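You operate a simulated robot arm through the tools that you are given. There is no shell and no other tool. Be economical: measure what you need, move in short steps, check, and stop when the job is done.

You are at the controls of a simulated robot arm. One attempt, no reset.

JOB
Gauge sole plate 57 for wear and sort it by the result.
Fine: under the lid with the word at the pointer; slide the bridge back and shut the lid.

The check looks at the end state, three seconds after you hand in, the way a careful person would. Anything else that was tipped, shoved, dropped, spilled or broken makes it a failure. A push-on lid holds only when it is set on centred and level and pressed home; a screw cap is set on level and turned clockwise until tight.

ROBOT AND FRAMES
A 6-joint arm with a two-finger parallel gripper, fixed in place. Base frame: the origin is at the foot of the arm, x ahead of it, y to its left, z up; the work surface is at about z = 840. Units: mm, rad, N and s.
With the tool pointing down near the work surface it reaches from about 260 to 680 mm from the base axis. Its first joint turns from -1.152 to 1.152 rad. Payload 2.9 kg.
Tool frame: the origin (TCP) lies between the finger pads and is the grasp point; the fingertips stand 30 mm ahead of it; z points along the fingers, y is the line along which they close. The gripper opens to 110 mm. The fingers are 20 mm wide and 10 mm thick; the gripper's body (48 by 112 mm) begins 55 mm behind the TCP.
Orientation is that of the tool frame in the base frame, as a unit quaternion [x, y, z, w]. With the fingers straight down and closing along the base's y, the tool's x points along the base's -x, its y along +y and its z along -z.

CONTROLS
- The arm moves only by the tool send_rows. Its arguments are lists of equal length, an entry for each row: "turn": the turn, a rotation vector about the base's x, y, z in rad, a list of three; "dp": the shift along the base's x, y, z in mm, a list of three; "hand": the finger opening in mm, from 0 to 110. In form: {"turn": [[ax, ay, az], ...], "dp": [[x, y, z], ...], "hand": [hand, ...]}. A call has 1 to 12 rows; each row is the pose to reach, as a shift and turn from the pose commanded when the call began. Each row takes 0.2 s and may step no farther than 50 mm and 0.15 rad from the row before; otherwise, or with a gripper value out of range, the whole call is refused. Where a pose cannot be reached the arm comes as near as it can. A force on the tool above 40 N (or 10 N above the force at the start of the call, whichever is more), or a blocked arm, ends the call early, and 0.2 s more pass. The fingers move at their own pace (about 108 mm/s each) and stop on an object; they squeeze with about 21 N. The grip force told is the motor's: it shows also when the fingers shut on nothing. Time passes only in rows, and 0.2 s behind the last, so rows that repeat a pose let the fingers close. It gives the time, the measured TCP pose, the force on the tool (base axes), the opening and the grip force at its end, in the units of the frame above (readings bear some noise), with the torque about the TCP (base axes, N m) and any sound that the robot's microphone picked up.
- Cameras (640 x 400 px; columns grow to the right, rows downward): "scene" is fixed at [86, 438.2, 1391.6]; the picture's right is [-0.68, -0.73, 0.00], its down [-0.36, 0.34, -0.87] and it looks along [0.64, -0.59, -0.49] (base axes); focal length 347 px, centre (320, 200). "wrist" rides on the gripper at [72, 17, -103] in the tool frame; the picture's right is [-0.23, 0.97, 0.00], its down [-0.76, -0.18, -0.62] and it looks along [-0.61, -0.14, 0.78] (tool axes); focal length 222 px, centre (320, 200). There is no depth. A picture from a camera that has moved, and an enlarged one, comes with that camera's place and axes in the base frame and with its lens.
- get_image(camera): a new picture of that camera. It takes no simulated time.
- inspect(camera, box): a new picture of the part [left, top, right, bottom] of that camera's present view, enlarged. It takes no simulated time.
- sign_off(): hands the job in; it is judged then, once.

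Go step by step. Nothing tells you positions but the pictures and the camera data: compare them with the known pose of the tool, close in by small moves and look again before you grip or let go. The budget is 120 turns and 68 pictures, counting those below and the enlarged ones. Unless the task says otherwise, let go and move clear before handing in, and close with one line.

The tools are called as name(argument=value, ...) on one line, values as JSON. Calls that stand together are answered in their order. send_rows: Moves the arm, as the interface text tells. Its arguments: {"type":"object","properties":{"turn":{"type":"array"},"dp":{"type":"array"},"hand":{"type":"array"}},"required":["turn","dp","hand"]} The other tools are called the same way: get_image (camera) takes a picture; inspect (camera, box) takes an enlarged picture of a part of a camera's view; sign_off () hands the job in.

At the start:

```text
clock: 0.0
position: [407.0, -179.4, 1151.9]
ee_rot: [0.0, 1.0, 0.001, -0.001]
contact_force: [-0.5, 0.4, 0.0]
ft_torque: [0.02, -0.02, 0.03]
width: 109.8
finger_force: 0.0
```

scene: 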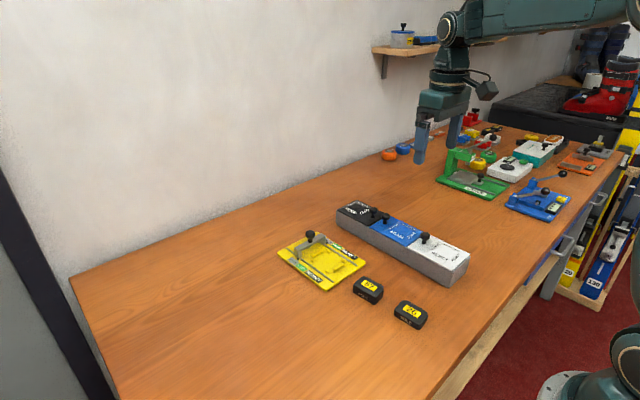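
wrist: 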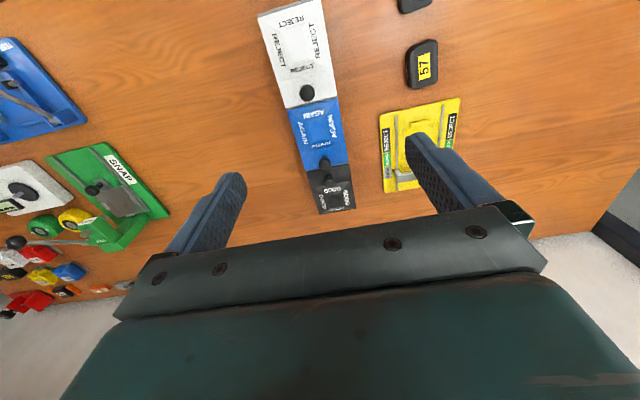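

I see a yellow gauge with a bridge, a three-lidded box (GOOD / AGAIN / REJECT), and two sole plates, 57 and 26. I'll enlarge these parts first.

inspect(camera="scene", box=[260, 190, 480, 340])

inspect(camera="wrist", box=[240, 0, 480, 220])

```text
2.67 times, centred on (370, 265) of scene
camera zoom: at [86.0, 438.2, 1391.6], right [-0.68, -0.73, 0.0], down [-0.36, 0.34, -0.87], along [0.64, -0.59, -0.49], focal length 925 px, centre (187, 27)
```

zoom: 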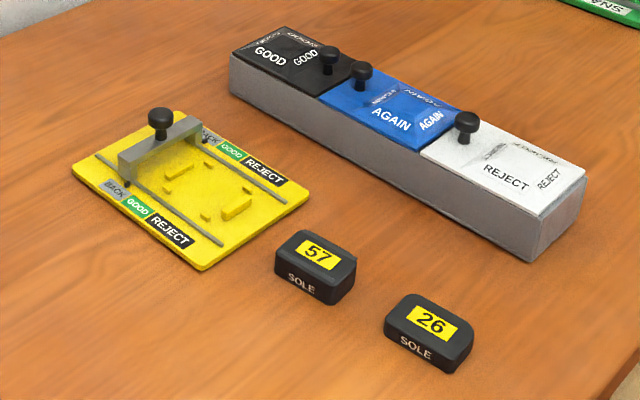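

```text
1.82 times, centred on (360, 110) of wrist
camera zoom: at [334.0, -163.5, 1256.3], right [0.23, 0.97, 0.0], down [0.76, -0.18, 0.62], along [0.61, -0.14, -0.78], focal length 404 px, centre (247, 364)
```

zoom: 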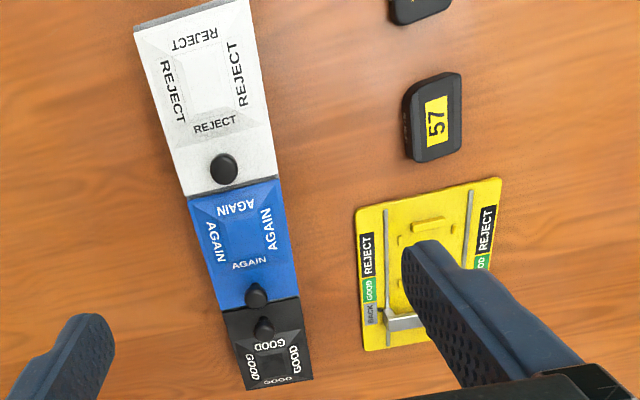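

The box lies along x at y≈-210, the gauge is near (572,-8), and plate 57 is near (424,-12). I'll move above the gauge for a closer look.

send_rows(turn=[[0, 0, 0], [0, 0, 0], [0, 0, 0], [0, 0, 0], [0, 0, 0], [0, 0, 0], [0, 0, 0]], dp=[[23, 26, -14], [46, 52, -28], [69, 78, -42], [92, 104, -56], [115, 130, -70], [138, 156, -86], [155, 175, -100]], hand=[110, 110, 110, 110, 110, 110, 110])

get_image(camera="wrist")

inspect(camera="scene", box=[270, 220, 390, 300])

inspect(camera="scene", box=[325, 190, 475, 290])

```text
clock: 1.6
position: [562.6, -4.5, 1054.2]
ee_rot: [0.0, 1.0, 0.001, 0.0]
contact_force: [-0.3, 0.5, -0.9]
ft_torque: [-0.05, 0.0, 0.0]
width: 110.0
finger_force: 0.2
```

```text
63 pictures are left
camera wrist: at [489.2, 11.6, 1157.8], right [0.23, 0.97, 0.0], down [0.76, -0.18, 0.62], along [0.61, -0.14, -0.78], focal length 222 px, centre (320, 200)
```

wrist: 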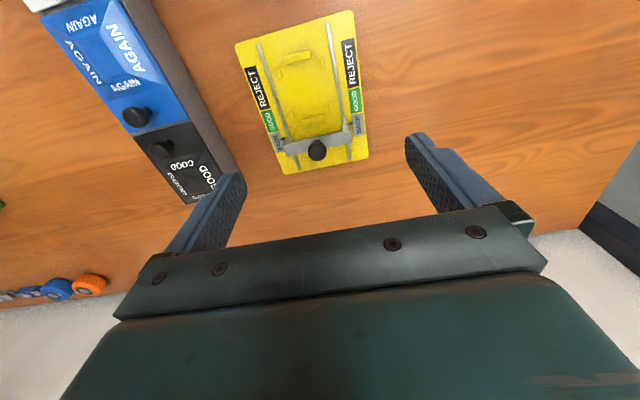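

```text
5.00 times, centred on (330, 260) of scene
camera zoom: at [86.0, 438.2, 1391.6], right [-0.68, -0.73, 0.0], down [-0.36, 0.34, -0.87], along [0.64, -0.59, -0.49], focal length 1735 px, centre (270, -100)
```

zoom: 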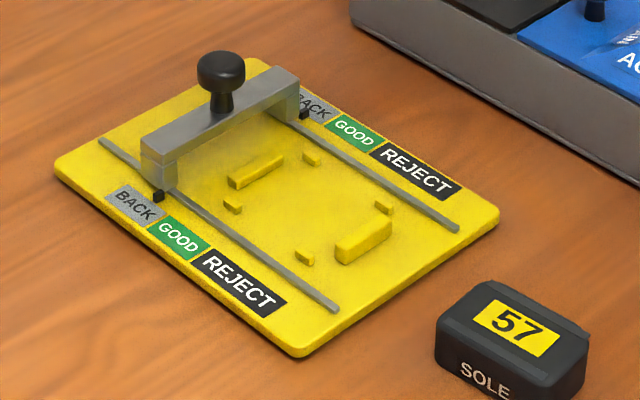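

```text
4.00 times, centred on (400, 240) of scene
camera zoom: at [86.0, 438.2, 1391.6], right [-0.68, -0.73, 0.0], down [-0.36, 0.34, -0.87], along [0.64, -0.59, -0.49], focal length 1388 px, centre (0, 40)
```

zoom: 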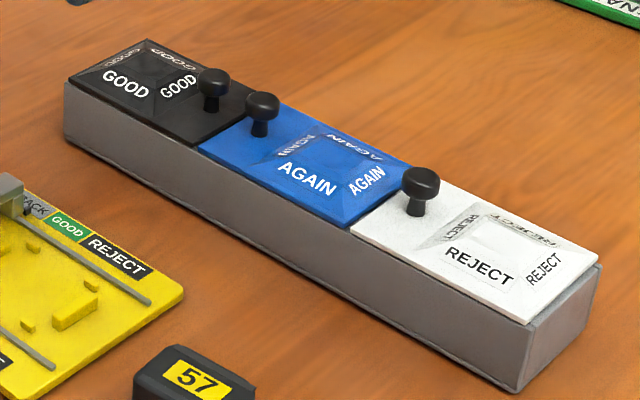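

The gauge nest centre is around (557,-20), with its long axis along x, and the bridge pointers sit at BACK. Next I'll look at plate 57 from above.

send_rows(turn=[[0, 0, 0], [0, 0, 0], [0, 0, 0], [0, 0, 0]], dp=[[-40, 0, -10], [-80, 0, -25], [-110, 0, -40], [-135, 0, -50]], hand=[110, 110, 110, 110])

get_image(camera="wrist")

inspect(camera="scene", box=[340, 260, 440, 340])

```text
clock: 2.6
position: [424.7, -5.2, 1002.0]
ee_rot: [0.001, 1.0, 0.0, -0.001]
contact_force: [-0.5, 0.9, 0.2]
ft_torque: [-0.01, 0.03, 0.01]
width: 109.7
finger_force: 0.0
```

```text
60 pictures are left
camera wrist: at [352.1, 10.2, 1106.1], right [0.23, 0.97, 0.0], down [0.76, -0.18, 0.62], along [0.61, -0.14, -0.78], focal length 222 px, centre (320, 200)
```

wrist: 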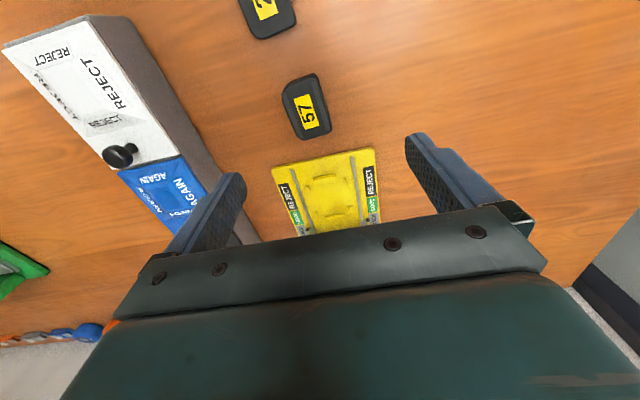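

```text
5.00 times, centred on (390, 300) of scene
camera zoom: at [86.0, 438.2, 1391.6], right [-0.68, -0.73, 0.0], down [-0.36, 0.34, -0.87], along [0.64, -0.59, -0.49], focal length 1735 px, centre (-30, -300)
```

zoom: 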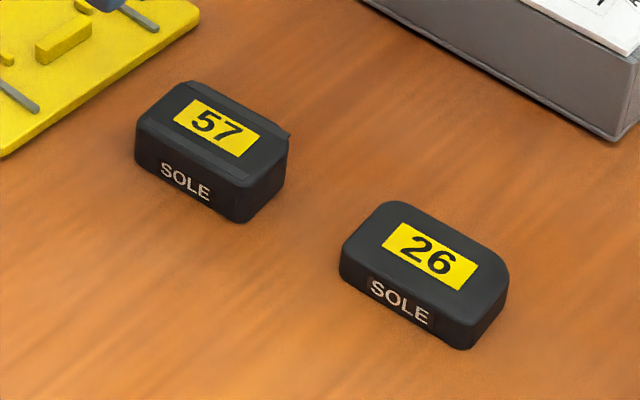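

Plate 57 lies roughly along x. I'll enlarge it to get its angle and shape.

inspect(camera="wrist", box=[260, 60, 360, 150])

inspect(camera="wrist", box=[260, 140, 400, 240])

```text
4.44 times, centred on (310, 105) of wrist
camera zoom: at [352.1, 10.2, 1106.1], right [0.23, 0.97, 0.0], down [0.76, -0.18, 0.62], along [0.61, -0.14, -0.78], focal length 987 px, centre (364, 622)
```

zoom: 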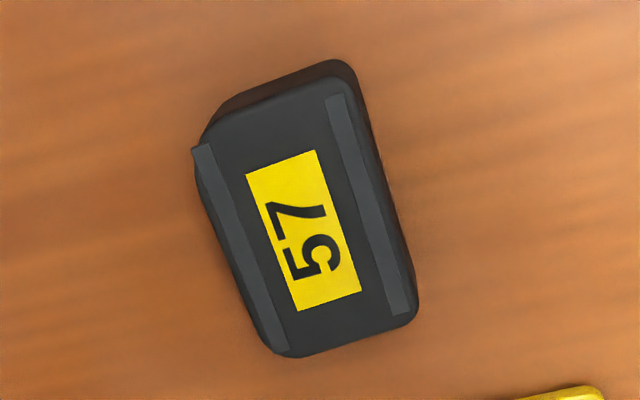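

```text
4.00 times, centred on (330, 190) of wrist
camera zoom: at [352.1, 10.2, 1106.1], right [0.23, 0.97, 0.0], down [0.76, -0.18, 0.62], along [0.61, -0.14, -0.78], focal length 888 px, centre (280, 240)
```

zoom: 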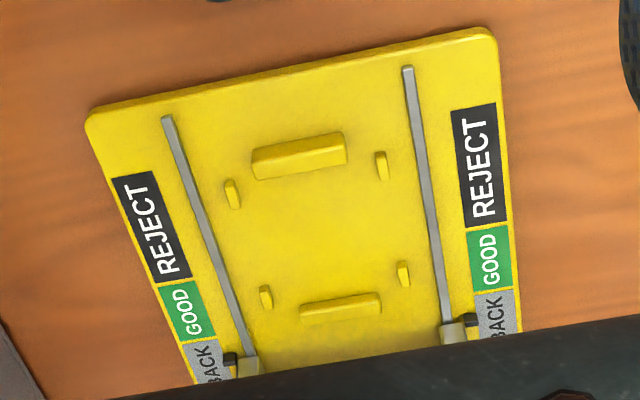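

Plate 57 is centred near (422,-18), about 56×36×22 mm and yawed by about +5°. I'll open to about 60, turn, and come down partway to check the alignment.

send_rows(turn=[[0, 0, 0.045], [0, 0, 0.09], [0, 0, 0.09], [0, 0, 0.09]], dp=[[-1, -6, -30], [-3, -13, -60], [-3, -13, -90], [-3, -13, -102]], hand=[70, 70, 70, 70])

get_image(camera="wrist")

inspect(camera="scene", box=[320, 220, 440, 320])

```text
clock: 3.6
position: [423.6, -18.6, 900.3]
ee_rot: [-0.045, 0.999, 0.0, 0.0]
contact_force: [0.1, 0.4, 0.7]
ft_torque: [-0.03, -0.02, 0.0]
width: 69.9
finger_force: 0.1
```

```text
56 pictures are left
camera wrist: at [349.7, -9.4, 1004.4], right [0.14, 0.99, 0.0], down [0.77, -0.11, 0.62], along [0.62, -0.09, -0.78], focal length 222 px, centre (320, 200)
```

wrist: 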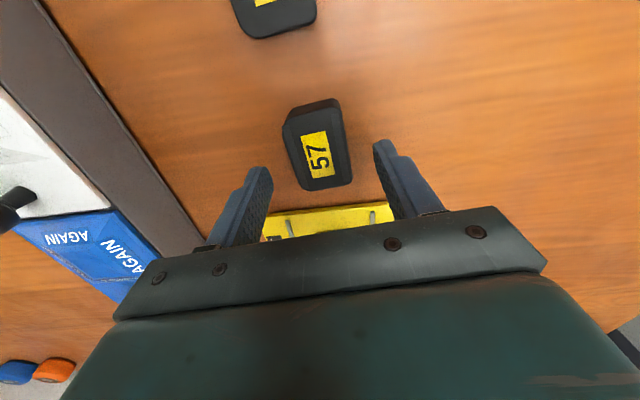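

```text
4.00 times, centred on (380, 270) of scene
camera zoom: at [86.0, 438.2, 1391.6], right [-0.68, -0.73, 0.0], down [-0.36, 0.34, -0.87], along [0.64, -0.59, -0.49], focal length 1388 px, centre (80, -80)
```

zoom: 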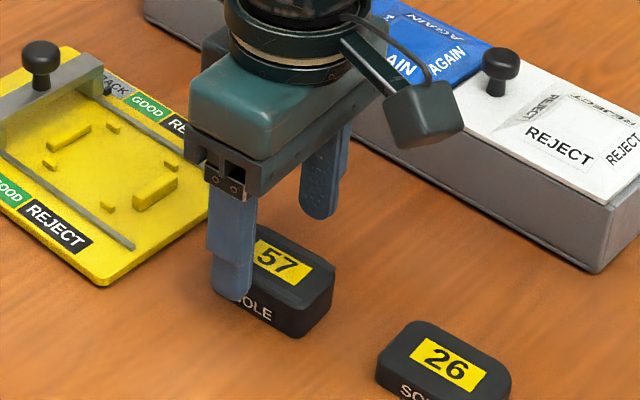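

The plate sits between the fingers, so I'll go down to TCP z≈873 and close.

send_rows(turn=[[0, 0, -0.015], [0, 0, -0.015], [0, 0, -0.015], [0, 0, -0.015], [0, 0, -0.015], [0, 0, -0.015]], dp=[[-1, -1, -14], [-1, -1, -27], [-1, -1, -27], [-1, -1, -27], [-1, -1, -27], [-1, -1, -27]], hand=[70, 70, 40, 20, 20, 20])

get_image(camera="wrist")

```text
clock: 5.0
position: [423.5, -19.1, 872.6]
ee_rot: [-0.038, 0.999, -0.001, 0.0]
contact_force: [0.1, 0.3, -0.3]
ft_torque: [-0.02, -0.02, 0.02]
width: 41.5
finger_force: 20.6
```

```text
54 pictures are left
camera wrist: at [349.1, -8.5, 977.1], right [0.15, 0.99, 0.0], down [0.77, -0.12, 0.62], along [0.62, -0.1, -0.78], focal length 222 px, centre (320, 200)
```

wrist: 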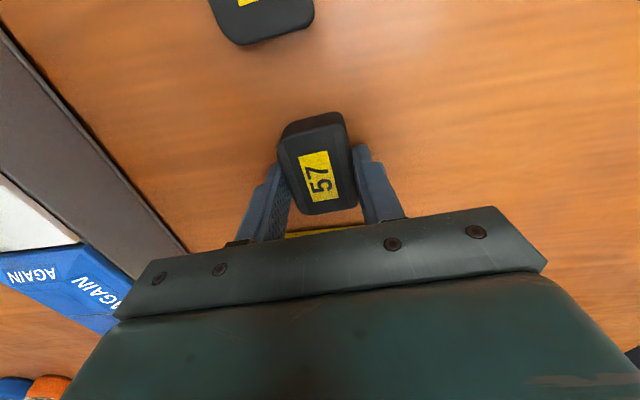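

Gripped at 41.5 mm wide. I'll lift it, square it to the base axes and carry it over the nest, then look.

send_rows(turn=[[0, 0, 0], [0, 0, -0.02], [0, 0, -0.05], [0, 0, -0.075], [0, 0, -0.075], [0, 0, -0.075]], dp=[[0, 0, 30], [5, 0, 55], [45, 0, 60], [85, 0, 60], [120, 0, 60], [131, -1, 50]], hand=[20, 20, 20, 20, 20, 20])

inspect(camera="wrist", box=[220, 80, 440, 250])

inspect(camera="scene", box=[260, 200, 400, 300])

```text
clock: 6.4
position: [556.2, -19.6, 924.4]
ee_rot: [0.001, 1.0, 0.0, 0.0]
contact_force: [-0.7, -0.4, -0.7]
ft_torque: [0.0, -0.03, -0.01]
width: 41.3
finger_force: 20.4
```

```text
2.35 times, centred on (330, 165) of wrist
camera zoom: at [483.4, -3.3, 1028.3], right [0.23, 0.97, 0.0], down [0.76, -0.18, 0.62], along [0.61, -0.14, -0.78], focal length 523 px, centre (296, 282)
```

zoom: 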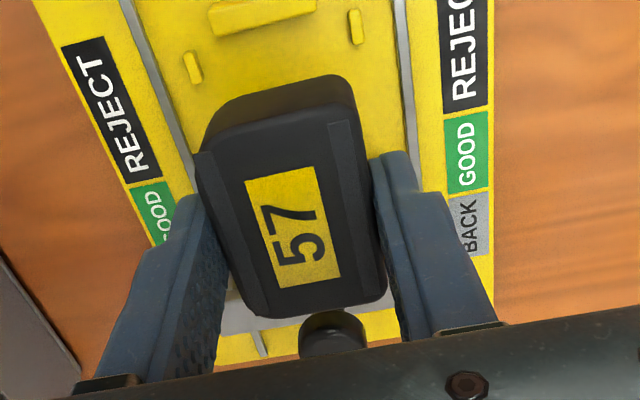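

```text
4.00 times, centred on (330, 250) of scene
camera zoom: at [86.0, 438.2, 1391.6], right [-0.68, -0.73, 0.0], down [-0.36, 0.34, -0.87], along [0.64, -0.59, -0.49], focal length 1388 px, centre (280, 0)
```

zoom: 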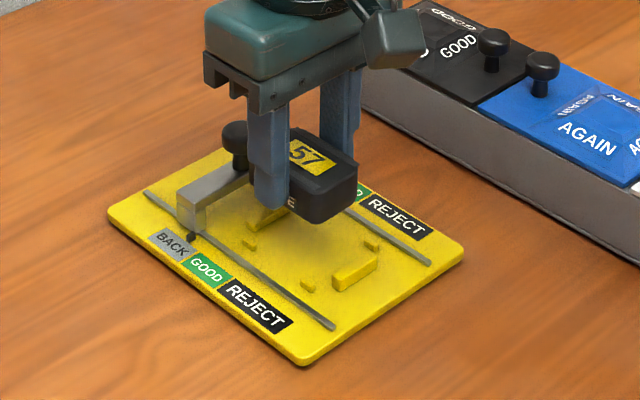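

The plate is over the nest and square to it. I'll lower to just above the studs and compare again.

send_rows(turn=[[0, 0, 0], [0, 0, 0], [0, 0, 0]], dp=[[0, -0.5, -12], [0, -0.5, -24], [0, -0.5, -28]], hand=[20, 20, 20])

inspect(camera="wrist", box=[220, 80, 440, 250])

inspect(camera="scene", box=[290, 225, 370, 285])

```text
clock: 7.2
position: [554.9, -19.5, 895.9]
ee_rot: [0.0, 1.0, 0.001, 0.0]
contact_force: [0.6, -0.9, -0.6]
ft_torque: [-0.01, 0.01, 0.01]
width: 41.2
finger_force: 21.6
```

```text
2.35 times, centred on (330, 165) of wrist
camera zoom: at [481.9, -3.8, 999.7], right [0.23, 0.97, 0.0], down [0.76, -0.18, 0.62], along [0.61, -0.14, -0.78], focal length 523 px, centre (296, 282)
```

zoom: 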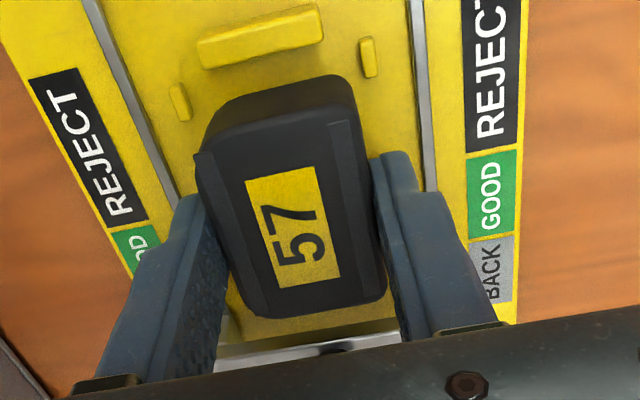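

```text
6.67 times, centred on (330, 255) of scene
camera zoom: at [86.0, 438.2, 1391.6], right [-0.68, -0.73, 0.0], down [-0.36, 0.34, -0.87], along [0.64, -0.59, -0.49], focal length 2314 px, centre (253, -167)
```

zoom: 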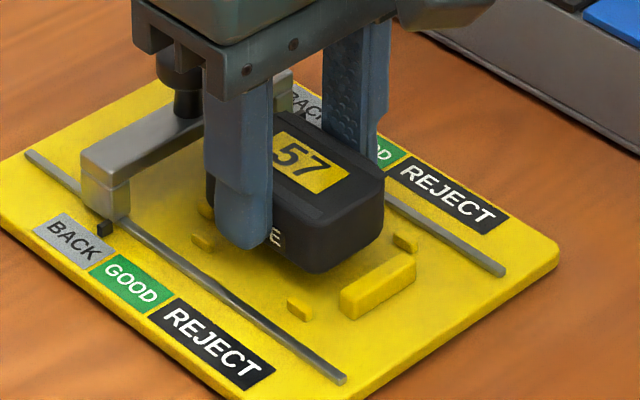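

There is clearance to the bars and studs on all sides, so I'll lower gently towards contact.

send_rows(turn=[[0, 0, 0], [0, 0, 0], [0, 0, 0], [0, 0, 0]], dp=[[0, 0, -7], [0, 0, -12], [0, 0, -14], [0, 0, -14]], hand=[20, 20, 20, 20])

inspect(camera="scene", box=[290, 225, 370, 285])

```text
clock: 8.2
position: [553.5, -18.2, 883.4]
ee_rot: [0.0, 1.0, 0.0, 0.001]
contact_force: [-4.3, 1.0, 14.8]
ft_torque: [0.03, 0.25, 0.04]
width: 41.3
finger_force: 20.7
```

```text
6.67 times, centred on (330, 255) of scene
camera zoom: at [85.6, 438.3, 1391.6], right [-0.68, -0.73, 0.0], down [-0.36, 0.34, -0.87], along [0.64, -0.59, -0.49], focal length 2314 px, centre (253, -167)
```

zoom: 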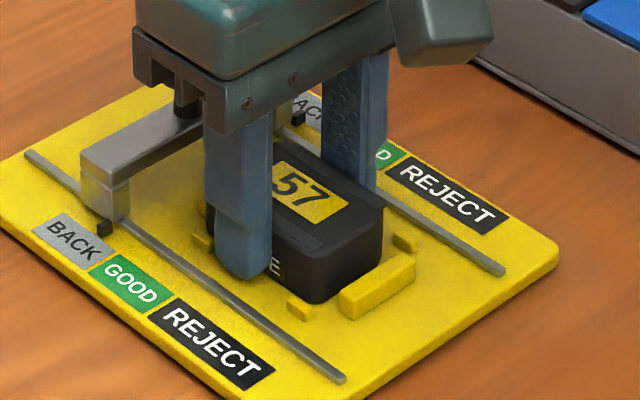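

There is contact at TCP z 883. I'll check from the wrist whether the plate is seated or riding on a bar.

inspect(camera="wrist", box=[240, 70, 420, 230])

```text
2.50 times, centred on (330, 150) of wrist
camera zoom: at [481.2, -3.4, 986.8], right [0.23, 0.97, 0.0], down [0.76, -0.18, 0.62], along [0.61, -0.14, -0.78], focal length 555 px, centre (295, 325)
```

zoom: 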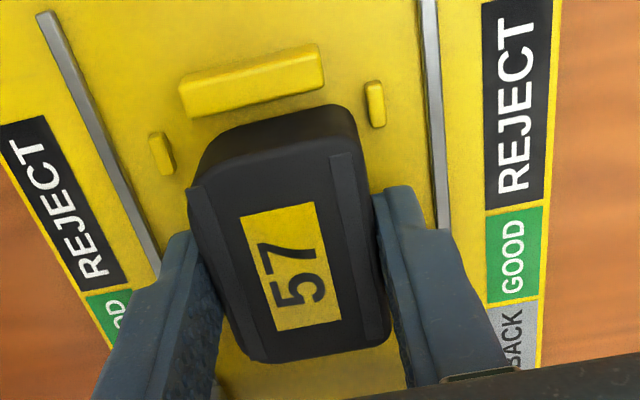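

There is a gap at the -x bar and the force points toward -x, so it is probably touching the far bar. I'll raise 4, shift by (-2.5,-1.5) and lower again.

send_rows(turn=[[0, 0, 0], [0, 0, 0], [0, 0, 0], [0, 0, 0], [0, 0, 0]], dp=[[0, 0, 5], [-2.5, -1.2, 5], [-2.5, -1.2, 2], [-2.5, -1.2, 0], [-2.5, -1.2, 0]], hand=[20, 20, 20, 20, 20])

inspect(camera="wrist", box=[240, 70, 420, 230])

```text
clock: 9.4
position: [549.8, -20.9, 882.6]
ee_rot: [0.0, 1.0, -0.001, 0.0]
contact_force: [-12.2, -1.4, 20.7]
ft_torque: [0.0, 0.33, 0.02]
width: 41.1
finger_force: 21.2
```

```text
2.50 times, centred on (330, 150) of wrist
camera zoom: at [478.1, -4.8, 986.8], right [0.23, 0.97, 0.0], down [0.76, -0.18, 0.62], along [0.61, -0.14, -0.78], focal length 555 px, centre (295, 325)
```

zoom: 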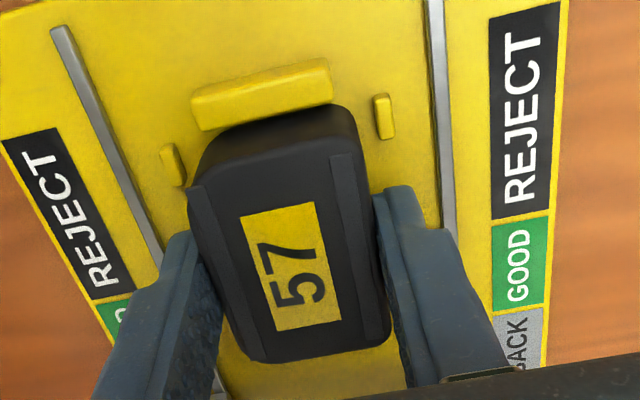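

The forces are ambiguous, so I'll check from the scene camera.

inspect(camera="scene", box=[305, 235, 355, 275])

```text
10.00 times, centred on (330, 255) of scene
camera zoom: at [85.3, 438.2, 1391.7], right [-0.68, -0.73, 0.0], down [-0.36, 0.34, -0.87], along [0.64, -0.59, -0.49], focal length 3470 px, centre (220, -350)
```

zoom: 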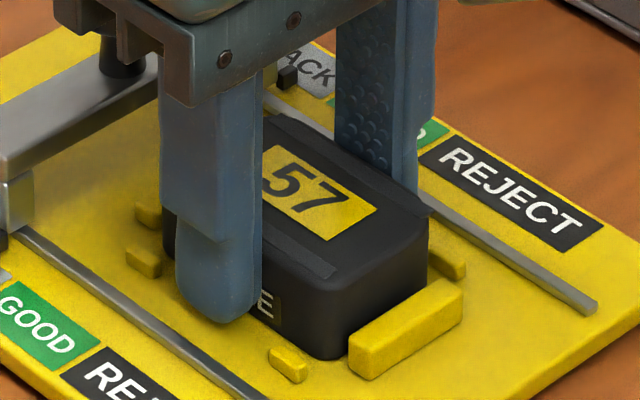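

The plate sits level at the base of the nest. I'll ease the press off, open slightly and look.

send_rows(turn=[[0, 0, 0], [0, 0, 0], [0, 0, 0]], dp=[[1, 0, 3], [1, 0, 5], [1, 0, 5]], hand=[30, 54, 54])

inspect(camera="scene", box=[305, 235, 355, 275])

inspect(camera="wrist", box=[240, 70, 420, 230])

```text
clock: 10.2
position: [551.3, -20.8, 887.6]
ee_rot: [-0.001, 1.0, 0.0, 0.001]
contact_force: [-0.4, 0.2, -0.2]
ft_torque: [-0.01, 0.01, -0.03]
width: 54.1
finger_force: 0.1
```

```text
10.00 times, centred on (330, 255) of scene
camera zoom: at [86.0, 438.2, 1391.6], right [-0.68, -0.73, 0.0], down [-0.36, 0.34, -0.87], along [0.64, -0.59, -0.49], focal length 3470 px, centre (220, -350)
```

zoom: 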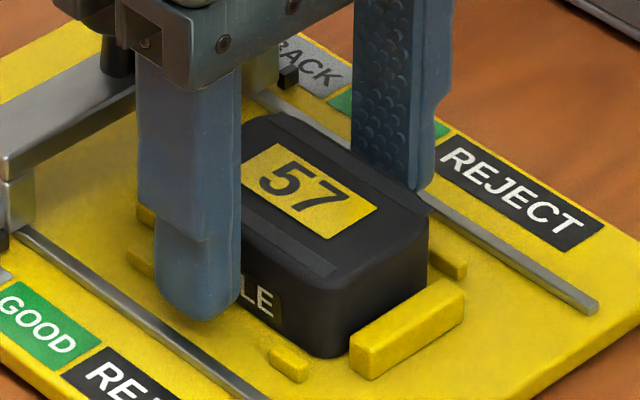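

```text
2.50 times, centred on (330, 150) of wrist
camera zoom: at [479.3, -5.2, 990.0], right [0.23, 0.97, 0.0], down [0.76, -0.18, 0.62], along [0.61, -0.14, -0.78], focal length 555 px, centre (295, 325)
```

zoom: 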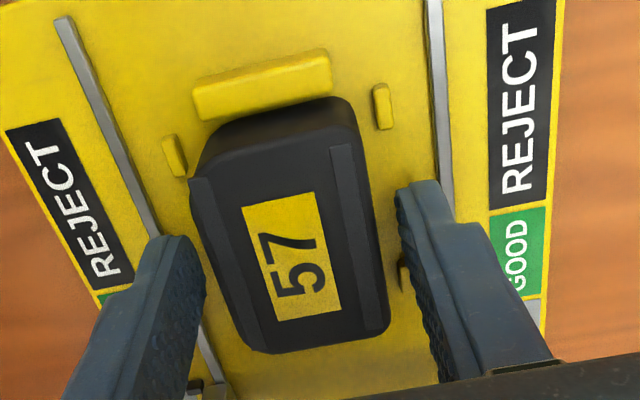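

The plate stayed level. I'll raise up and check the seating without the gripper in the way.

send_rows(turn=[[0, 0, 0], [0, 0, 0], [0, 0, 0]], dp=[[0, 0, 40], [0, 0, 80], [0, 0, 110]], hand=[54, 54, 60])

inspect(camera="scene", box=[290, 225, 370, 285])

inspect(camera="wrist", box=[250, 50, 410, 170])

```text
clock: 11.0
position: [550.3, -22.7, 997.5]
ee_rot: [-0.001, 1.0, 0.0, 0.0]
contact_force: [-0.1, -0.4, -0.7]
ft_torque: [0.0, 0.02, -0.02]
width: 60.0
finger_force: 0.1
```

```text
6.67 times, centred on (330, 255) of scene
camera zoom: at [85.9, 438.2, 1391.6], right [-0.68, -0.73, 0.0], down [-0.36, 0.34, -0.87], along [0.64, -0.59, -0.49], focal length 2314 px, centre (253, -167)
```

zoom: 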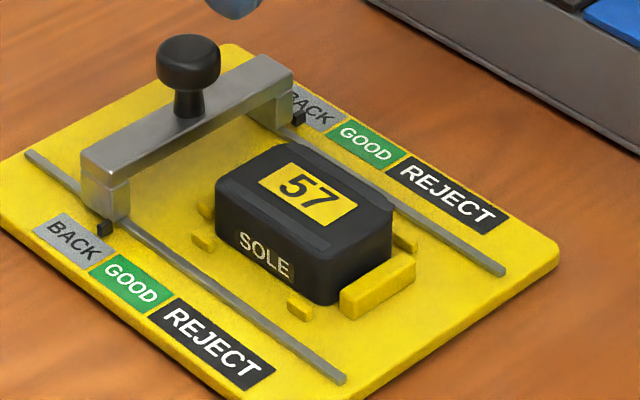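

```text
3.33 times, centred on (330, 110) of wrist
camera zoom: at [478.6, -5.1, 1101.7], right [0.23, 0.97, 0.0], down [0.76, -0.18, 0.62], along [0.61, -0.14, -0.78], focal length 740 px, centre (287, 500)
```

zoom: 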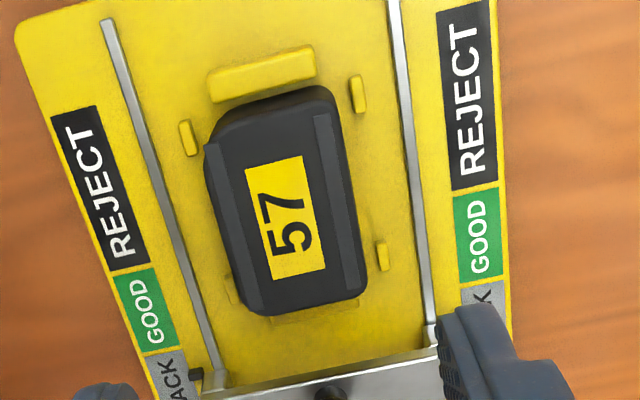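

The plate is seated and the bridge knob is near (615,-20), with its top at about z 900. I'll move over the knob and check before gripping.

send_rows(turn=[[0, 0, 0], [0, 0, 0], [0, 0, 0]], dp=[[35, 1, -10], [64, 1, -30], [64, 1, -50]], hand=[60, 60, 60])

get_image(camera="wrist")

inspect(camera="scene", box=[270, 200, 370, 280])

```text
clock: 11.8
position: [616.3, -19.9, 946.9]
ee_rot: [0.0, 1.0, 0.0, 0.0]
contact_force: [0.1, 0.3, -0.7]
ft_torque: [-0.02, 0.03, 0.0]
width: 60.1
finger_force: 0.1
```

```text
41 pictures are left
camera wrist: at [543.6, -4.2, 1050.8], right [0.23, 0.97, 0.0], down [0.76, -0.18, 0.62], along [0.61, -0.14, -0.78], focal length 222 px, centre (320, 200)
```

wrist: 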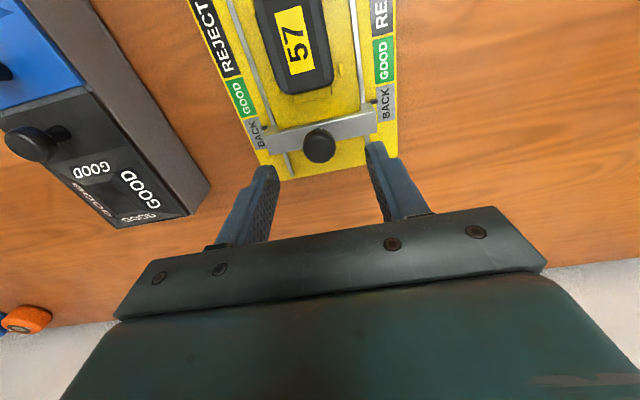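

```text
5.00 times, centred on (320, 240) of scene
camera zoom: at [86.0, 438.2, 1391.6], right [-0.68, -0.73, 0.0], down [-0.36, 0.34, -0.87], along [0.64, -0.59, -0.49], focal length 1735 px, centre (320, 0)
```

zoom: 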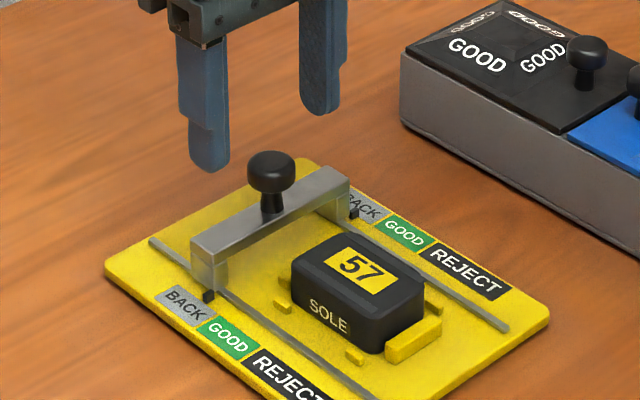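

The knob is at about (612,-20). I'll descend until the fingers straddle its head and close.

send_rows(turn=[[0, 0, 0], [0, 0, 0], [0, 0, 0], [0, 0, 0], [0, 0, 0]], dp=[[-3, 0, -15], [-3, 0, -30], [-3, 0, -30], [-3, 0, -30], [-3, 0, -30]], hand=[60, 60, 35, 15, 15])

inspect(camera="scene", box=[270, 200, 370, 280])

```text
clock: 13.0
position: [613.9, -20.8, 914.9]
ee_rot: [0.0, 1.0, 0.0, -0.001]
contact_force: [-0.9, -0.5, -0.5]
ft_torque: [-0.03, -0.12, -0.03]
width: 23.6
finger_force: 21.4
```

```text
5.00 times, centred on (320, 240) of scene
camera zoom: at [86.0, 438.2, 1391.6], right [-0.68, -0.73, 0.0], down [-0.36, 0.34, -0.87], along [0.64, -0.59, -0.49], focal length 1735 px, centre (320, 0)
```

zoom: 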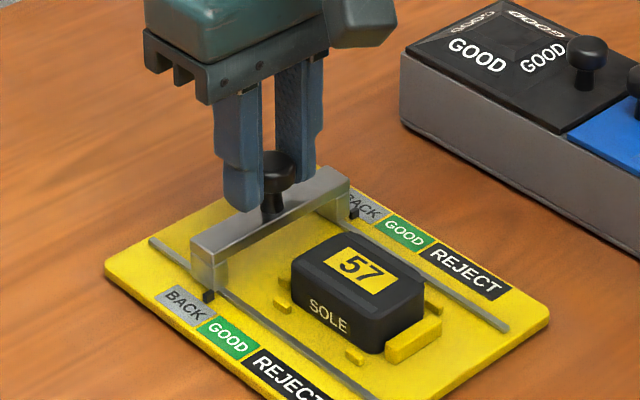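

The knob is gripped. I'll slide the bridge toward -x in small steps, watching the force.

send_rows(turn=[[0, 0, 0], [0, 0, 0], [0, 0, 0], [0, 0, 0]], dp=[[-5, 0, 0], [-10, 0, 0], [-15, 0, 0], [-18, 0, 0]], hand=[15, 15, 15, 15])

inspect(camera="scene", box=[270, 200, 370, 280])

```text
clock: 14.0
position: [594.5, -20.3, 916.6]
ee_rot: [-0.001, 1.0, 0.0, 0.0]
contact_force: [1.0, 1.7, 0.4]
ft_torque: [0.07, 0.14, -0.02]
width: 23.5
finger_force: 20.4
```

```text
5.00 times, centred on (320, 240) of scene
camera zoom: at [86.0, 438.3, 1391.6], right [-0.68, -0.73, 0.0], down [-0.36, 0.34, -0.87], along [0.64, -0.59, -0.49], focal length 1735 px, centre (320, 0)
```

zoom: 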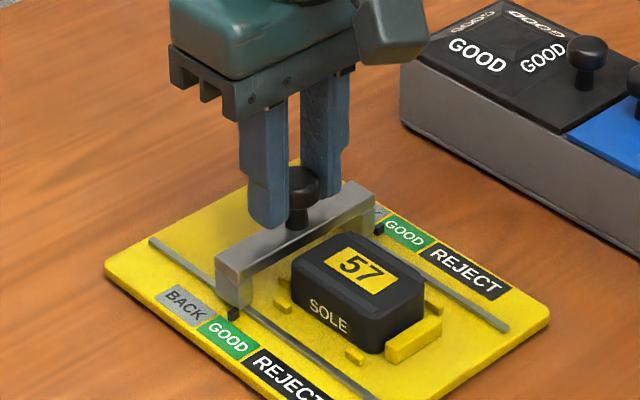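

It slides freely, so I'll continue in small steps.

send_rows(turn=[[0, 0, 0], [0, 0, 0], [0, 0, 0], [0, 0, 0]], dp=[[-3, 0, 0], [-6, 0, 0], [-9, 0, 0], [-12, 0, 0]], hand=[15, 15, 15, 15])

inspect(camera="scene", box=[270, 200, 370, 280])

```text
clock: 15.0
position: [584.4, -20.7, 917.1]
ee_rot: [0.0, 1.0, 0.0, 0.002]
contact_force: [11.7, 7.2, -1.4]
ft_torque: [0.1, -0.23, 0.01]
width: 23.5
finger_force: 21.0
```

```text
5.00 times, centred on (320, 240) of scene
camera zoom: at [86.3, 438.4, 1391.6], right [-0.68, -0.73, 0.0], down [-0.36, 0.34, -0.87], along [0.64, -0.59, -0.49], focal length 1735 px, centre (320, 0)
```

zoom: 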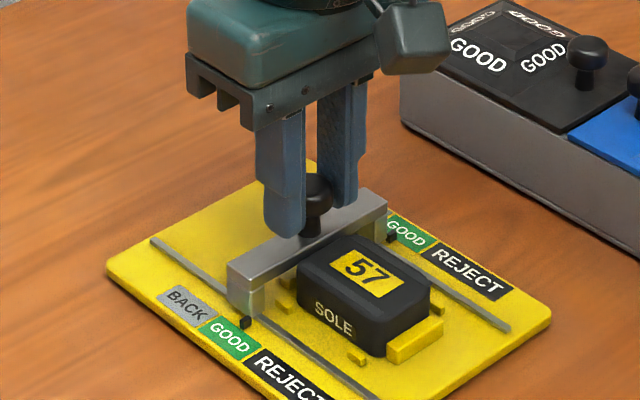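

Contact at about 12 N with the pointer in GOOD. I'll push 3 mm more to see whether this is the true stop, then look closely.

send_rows(turn=[[0, 0, 0], [0, 0, 0], [0, 0, 0]], dp=[[-1.5, 0, 0], [-3, 0, 0], [-3, 0, 0]], hand=[15, 15, 15])

inspect(camera="scene", box=[300, 230, 360, 275])

inspect(camera="wrist", box=[220, 40, 440, 210])

```text
clock: 15.8
position: [582.4, -20.5, 916.4]
ee_rot: [0.0, 1.0, 0.0, 0.003]
contact_force: [18.3, 4.3, 3.0]
ft_torque: [0.08, -0.41, 0.0]
width: 23.2
finger_force: 21.8
```

```text
8.89 times, centred on (330, 252) of scene
camera zoom: at [86.3, 438.3, 1391.6], right [-0.68, -0.73, 0.0], down [-0.36, 0.34, -0.87], along [0.64, -0.59, -0.49], focal length 3085 px, centre (231, -267)
```

zoom: 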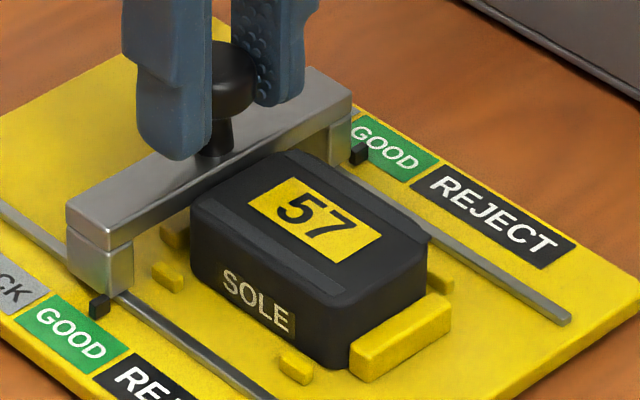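

```text
2.35 times, centred on (330, 125) of wrist
camera zoom: at [508.7, -4.0, 1020.6], right [0.23, 0.97, 0.0], down [0.76, -0.18, 0.63], along [0.61, -0.14, -0.78], focal length 523 px, centre (296, 376)
```

zoom: 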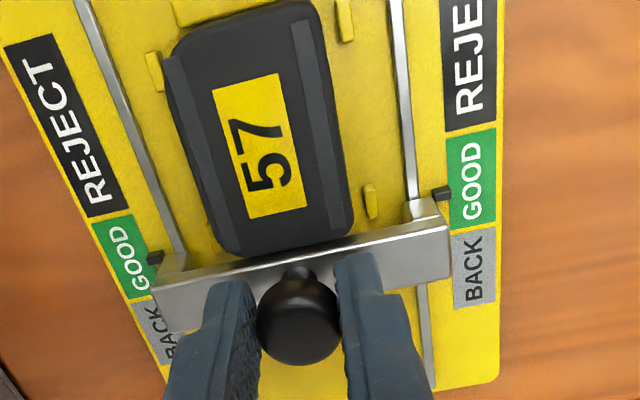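

The bridge stopped firmly against the plate end with both pointers in the middle of GOOD, so the plate reads GOOD. I'll slide the bridge back to its start.

send_rows(turn=[[0, 0, 0], [0, 0, 0], [0, 0, 0], [0, 0, 0], [0, 0, 0], [0, 0, 0]], dp=[[6, 0, 0], [13, 0, 0], [20, 0, 0], [27, 0, 0], [33, 0, 0], [33, 0, 0]], hand=[15, 15, 15, 15, 15, 15])

inspect(camera="scene", box=[270, 200, 370, 280])

```text
clock: 17.2
position: [611.3, -20.3, 914.2]
ee_rot: [0.0, 1.0, 0.001, -0.004]
contact_force: [-18.5, 1.0, 3.7]
ft_torque: [0.02, 0.38, -0.03]
width: 24.0
finger_force: 20.7
```

```text
5.00 times, centred on (320, 240) of scene
camera zoom: at [85.4, 438.2, 1391.7], right [-0.68, -0.73, 0.0], down [-0.36, 0.34, -0.87], along [0.64, -0.59, -0.49], focal length 1735 px, centre (320, 0)
```

zoom: 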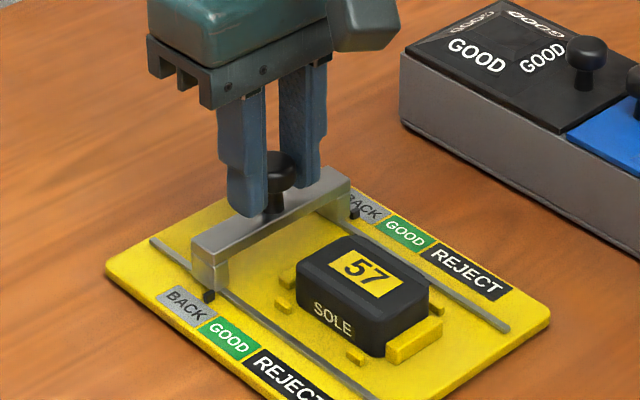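

The bridge is back at its end stop. I'll release it, rise, and go look at the GOOD lid closely.

send_rows(turn=[[0, 0, 0], [0, 0, 0], [0, 0, 0], [0, 0, 0], [0, 0, 0], [0, 0, 0], [0, 0, 0], [0, 0, 0]], dp=[[-3, 0, 0], [-3, 0, 0], [-3, 0, 30], [-3, 0, 70], [-3, -40, 100], [-3, -80, 110], [-3, -120, 110], [-8, -160, 110]], hand=[50, 50, 50, 50, 60, 60, 60, 60])

get_image(camera="wrist")

inspect(camera="scene", box=[325, 190, 425, 260])

```text
clock: 19.0
position: [604.5, -181.7, 1026.0]
ee_rot: [-0.001, 1.0, 0.0, 0.0]
contact_force: [0.1, -0.7, 0.7]
ft_torque: [0.02, 0.03, 0.04]
width: 59.9
finger_force: 0.1
```

```text
33 pictures are left
camera wrist: at [532.0, -165.9, 1130.0], right [0.23, 0.97, 0.0], down [0.76, -0.18, 0.62], along [0.61, -0.14, -0.78], focal length 222 px, centre (320, 200)
```

wrist: 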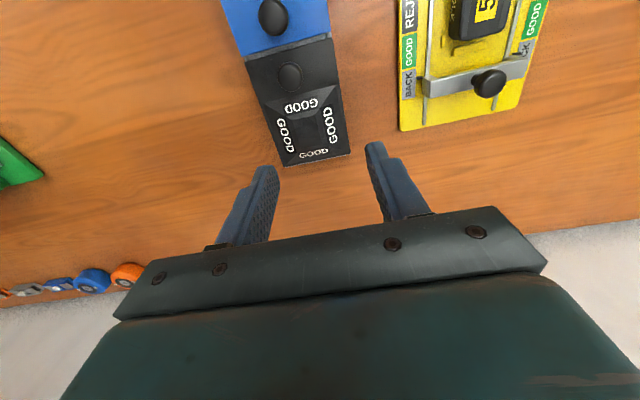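

```text
5.71 times, centred on (375, 225) of scene
camera zoom: at [85.9, 438.2, 1391.6], right [-0.68, -0.73, 0.0], down [-0.36, 0.34, -0.87], along [0.64, -0.59, -0.49], focal length 1983 px, centre (6, 57)
```

zoom: 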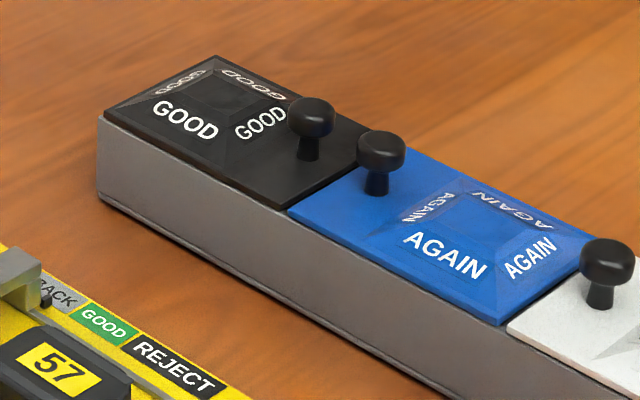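

The GOOD lid's knob is on its -x side near (561,-197), so the lid is probably hinged at the far end. I'll move above the knob to refine this.

send_rows(turn=[[0, 0, 0], [0, 0, 0], [0, 0, 0]], dp=[[-30, -10, -20], [-43, -14, -50], [-43, -14, -62]], hand=[60, 60, 60])

get_image(camera="wrist")

inspect(camera="scene", box=[325, 170, 425, 250])

```text
clock: 19.8
position: [562.9, -193.9, 964.8]
ee_rot: [-0.001, 1.0, 0.0, 0.0]
contact_force: [-0.4, 0.1, 0.0]
ft_torque: [0.02, 0.01, 0.0]
width: 60.0
finger_force: 0.1
```

```text
31 pictures are left
camera wrist: at [489.7, -178.3, 1068.5], right [0.23, 0.97, 0.0], down [0.76, -0.18, 0.62], along [0.61, -0.14, -0.78], focal length 222 px, centre (320, 200)
```

wrist: 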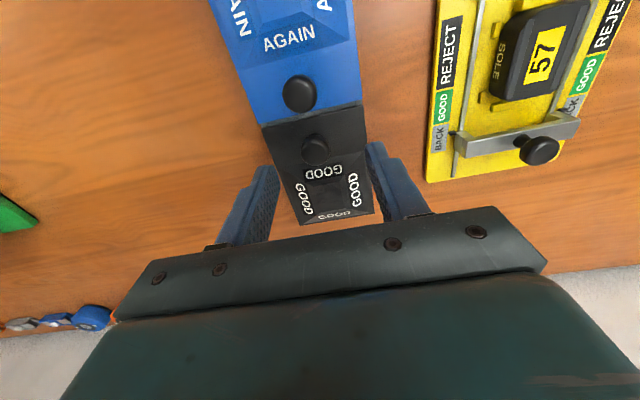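

```text
5.00 times, centred on (375, 210) of scene
camera zoom: at [86.0, 438.2, 1391.6], right [-0.68, -0.73, 0.0], down [-0.36, 0.34, -0.87], along [0.64, -0.59, -0.49], focal length 1735 px, centre (45, 150)
```

zoom: 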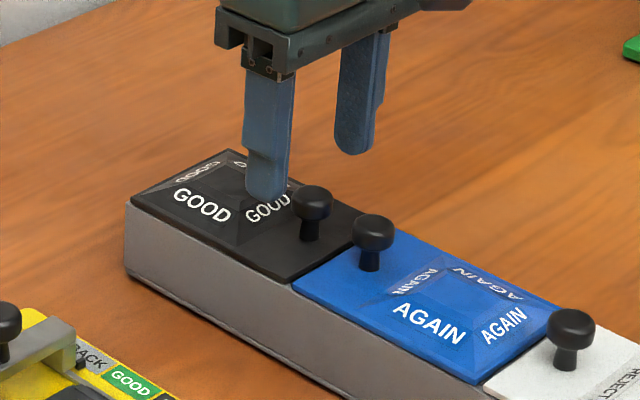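

The knob is at about (561,-198.5) with its head at z≈915. I'll descend and grip it.

send_rows(turn=[[0, 0, 0], [0, 0, 0], [0, 0, 0], [0, 0, 0], [0, 0, 0]], dp=[[-1.5, -4.5, -20], [-1.5, -4.5, -39], [-1.5, -4.5, -39], [-1.5, -4.5, -39], [-1.5, -4.5, -39]], hand=[60, 60, 35, 15, 15])

inspect(camera="scene", box=[325, 170, 425, 250])

```text
clock: 21.0
position: [560.6, -198.6, 925.3]
ee_rot: [-0.002, 1.0, 0.0, -0.001]
contact_force: [-1.3, 10.8, 1.2]
ft_torque: [0.11, 0.0, 0.06]
width: 21.4
finger_force: 20.9
```

```text
5.00 times, centred on (375, 210) of scene
camera zoom: at [85.9, 438.5, 1391.5], right [-0.68, -0.73, 0.0], down [-0.36, 0.34, -0.87], along [0.64, -0.59, -0.49], focal length 1735 px, centre (45, 150)
```

zoom: 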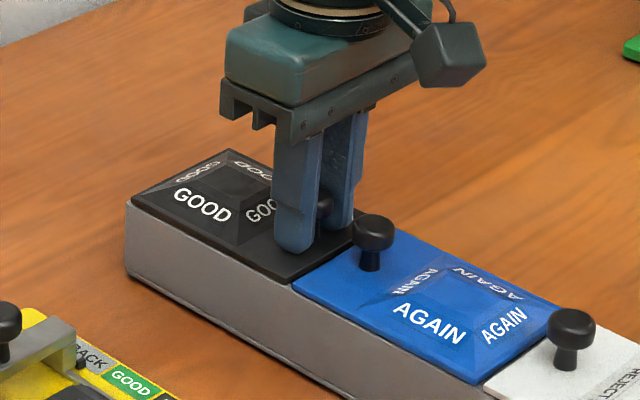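

Gripped, with a small +y offset. I'll correct that and lift a few mm to feel how the lid moves.

send_rows(turn=[[0, 0, 0], [0, 0, 0], [0, 0, 0], [0, 0, 0], [0, 0, 0]], dp=[[0, 2, 0], [0, 2, 2], [0, 2, 4], [0, 2, 7], [0, 2, 7]], hand=[15, 15, 15, 15, 15])

inspect(camera="scene", box=[325, 170, 425, 250])

```text
clock: 22.2
position: [560.5, -198.4, 932.9]
ee_rot: [0.001, 1.0, 0.0, -0.001]
contact_force: [-6.4, -0.4, -5.9]
ft_torque: [0.01, 0.31, -0.04]
width: 21.4
finger_force: 21.2
```

```text
5.00 times, centred on (375, 210) of scene
camera zoom: at [85.9, 438.2, 1391.7], right [-0.68, -0.73, 0.0], down [-0.36, 0.34, -0.87], along [0.64, -0.59, -0.49], focal length 1735 px, centre (45, 150)
```

zoom: 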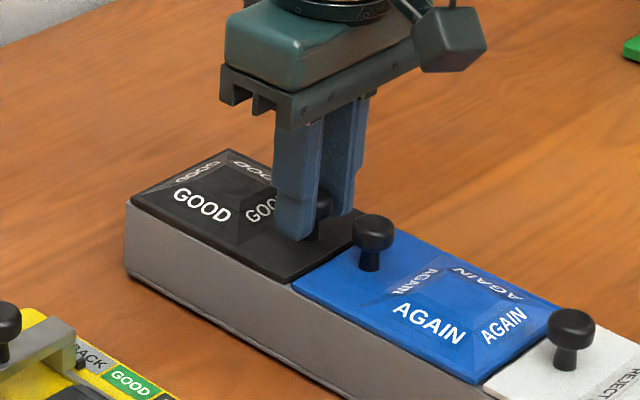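

It's not clear whether the lid moved or the fingers slipped. I'll zoom in closer.

inspect(camera="scene", box=[340, 195, 400, 235])

inspect(camera="wrist", box=[220, 60, 420, 240])

```text
10.00 times, centred on (370, 215) of scene
camera zoom: at [85.9, 438.2, 1391.7], right [-0.68, -0.73, 0.0], down [-0.36, 0.34, -0.87], along [0.64, -0.59, -0.49], focal length 3470 px, centre (-180, 50)
```

zoom: 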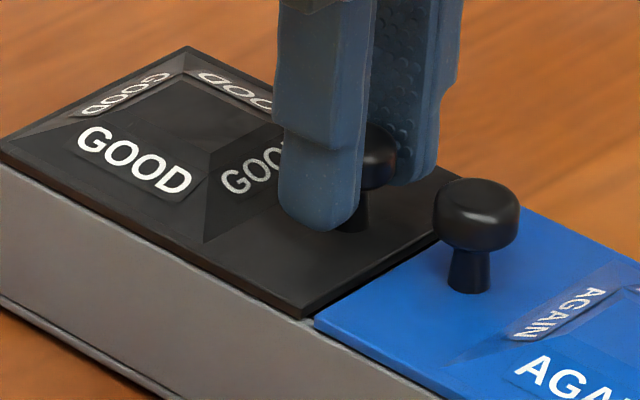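

```text
2.22 times, centred on (320, 150) of wrist
camera zoom: at [487.6, -181.8, 1037.3], right [0.23, 0.97, 0.0], down [0.76, -0.18, 0.62], along [0.61, -0.14, -0.78], focal length 494 px, centre (320, 311)
```

zoom: 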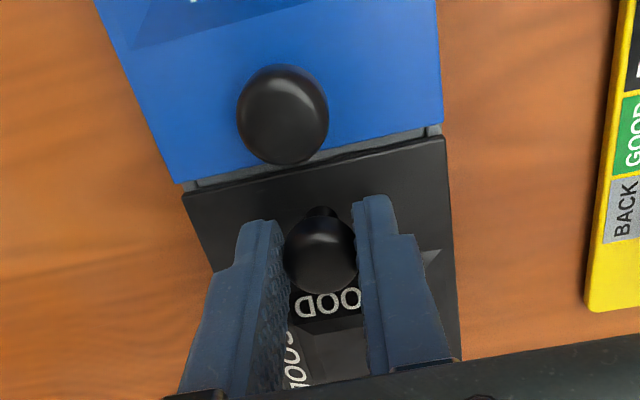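

The lid's -x edge looks slightly raised. I'll lift another 8 mm to see whether it tilts or rises flat.

send_rows(turn=[[0, 0, 0], [0, 0, 0], [0, 0, 0]], dp=[[1, 0, 4], [2, 0, 8], [2, 0, 8]], hand=[15, 15, 15])

inspect(camera="scene", box=[330, 185, 410, 240])

```text
clock: 23.0
position: [561.9, -197.5, 938.4]
ee_rot: [0.0, 1.0, 0.001, -0.003]
contact_force: [-6.8, 0.5, -20.6]
ft_torque: [0.01, 0.28, -0.02]
width: 21.5
finger_force: 21.1
```

```text
7.27 times, centred on (370, 212) of scene
camera zoom: at [86.2, 438.1, 1391.7], right [-0.68, -0.73, 0.0], down [-0.36, 0.34, -0.87], along [0.64, -0.59, -0.49], focal length 2524 px, centre (-44, 109)
```

zoom: 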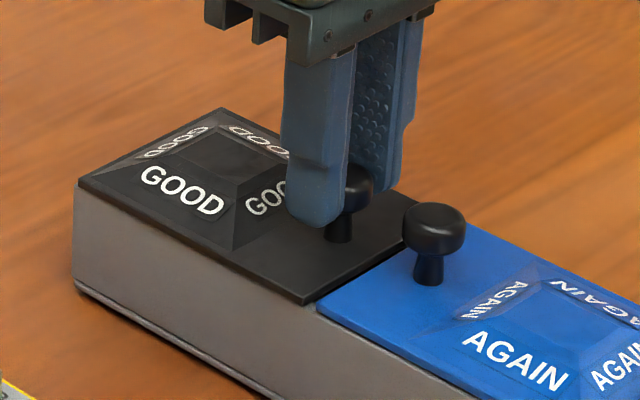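

The lid has not risen and the fingers are slipping up the knob, although it may have crept in x. I'll regrip lower and zoom in on the joint.

send_rows(turn=[[0, 0, 0], [0, 0, 0], [0, 0, 0], [0, 0, 0], [0, 0, 0], [0, 0, 0]], dp=[[-1, 0, -8], [-1, 0, -8], [-1, 0, -17], [-1, 0, -17], [-1, 0, -17], [-1, 0, -17]], hand=[15, 50, 50, 20, 15, 15])

inspect(camera="wrist", box=[220, 60, 420, 240])

```text
clock: 24.4
position: [563.2, -197.8, 924.3]
ee_rot: [0.0, 1.0, 0.0, 0.003]
contact_force: [4.1, -0.8, 18.2]
ft_torque: [0.0, 0.0, 0.01]
width: 21.6
finger_force: 20.8
```

```text
2.22 times, centred on (320, 150) of wrist
camera zoom: at [490.0, -181.1, 1028.7], right [0.23, 0.97, 0.0], down [0.76, -0.18, 0.63], along [0.61, -0.14, -0.78], focal length 494 px, centre (320, 311)
```

zoom: 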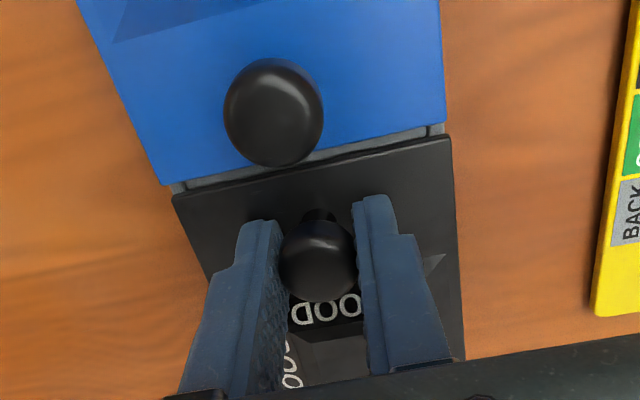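

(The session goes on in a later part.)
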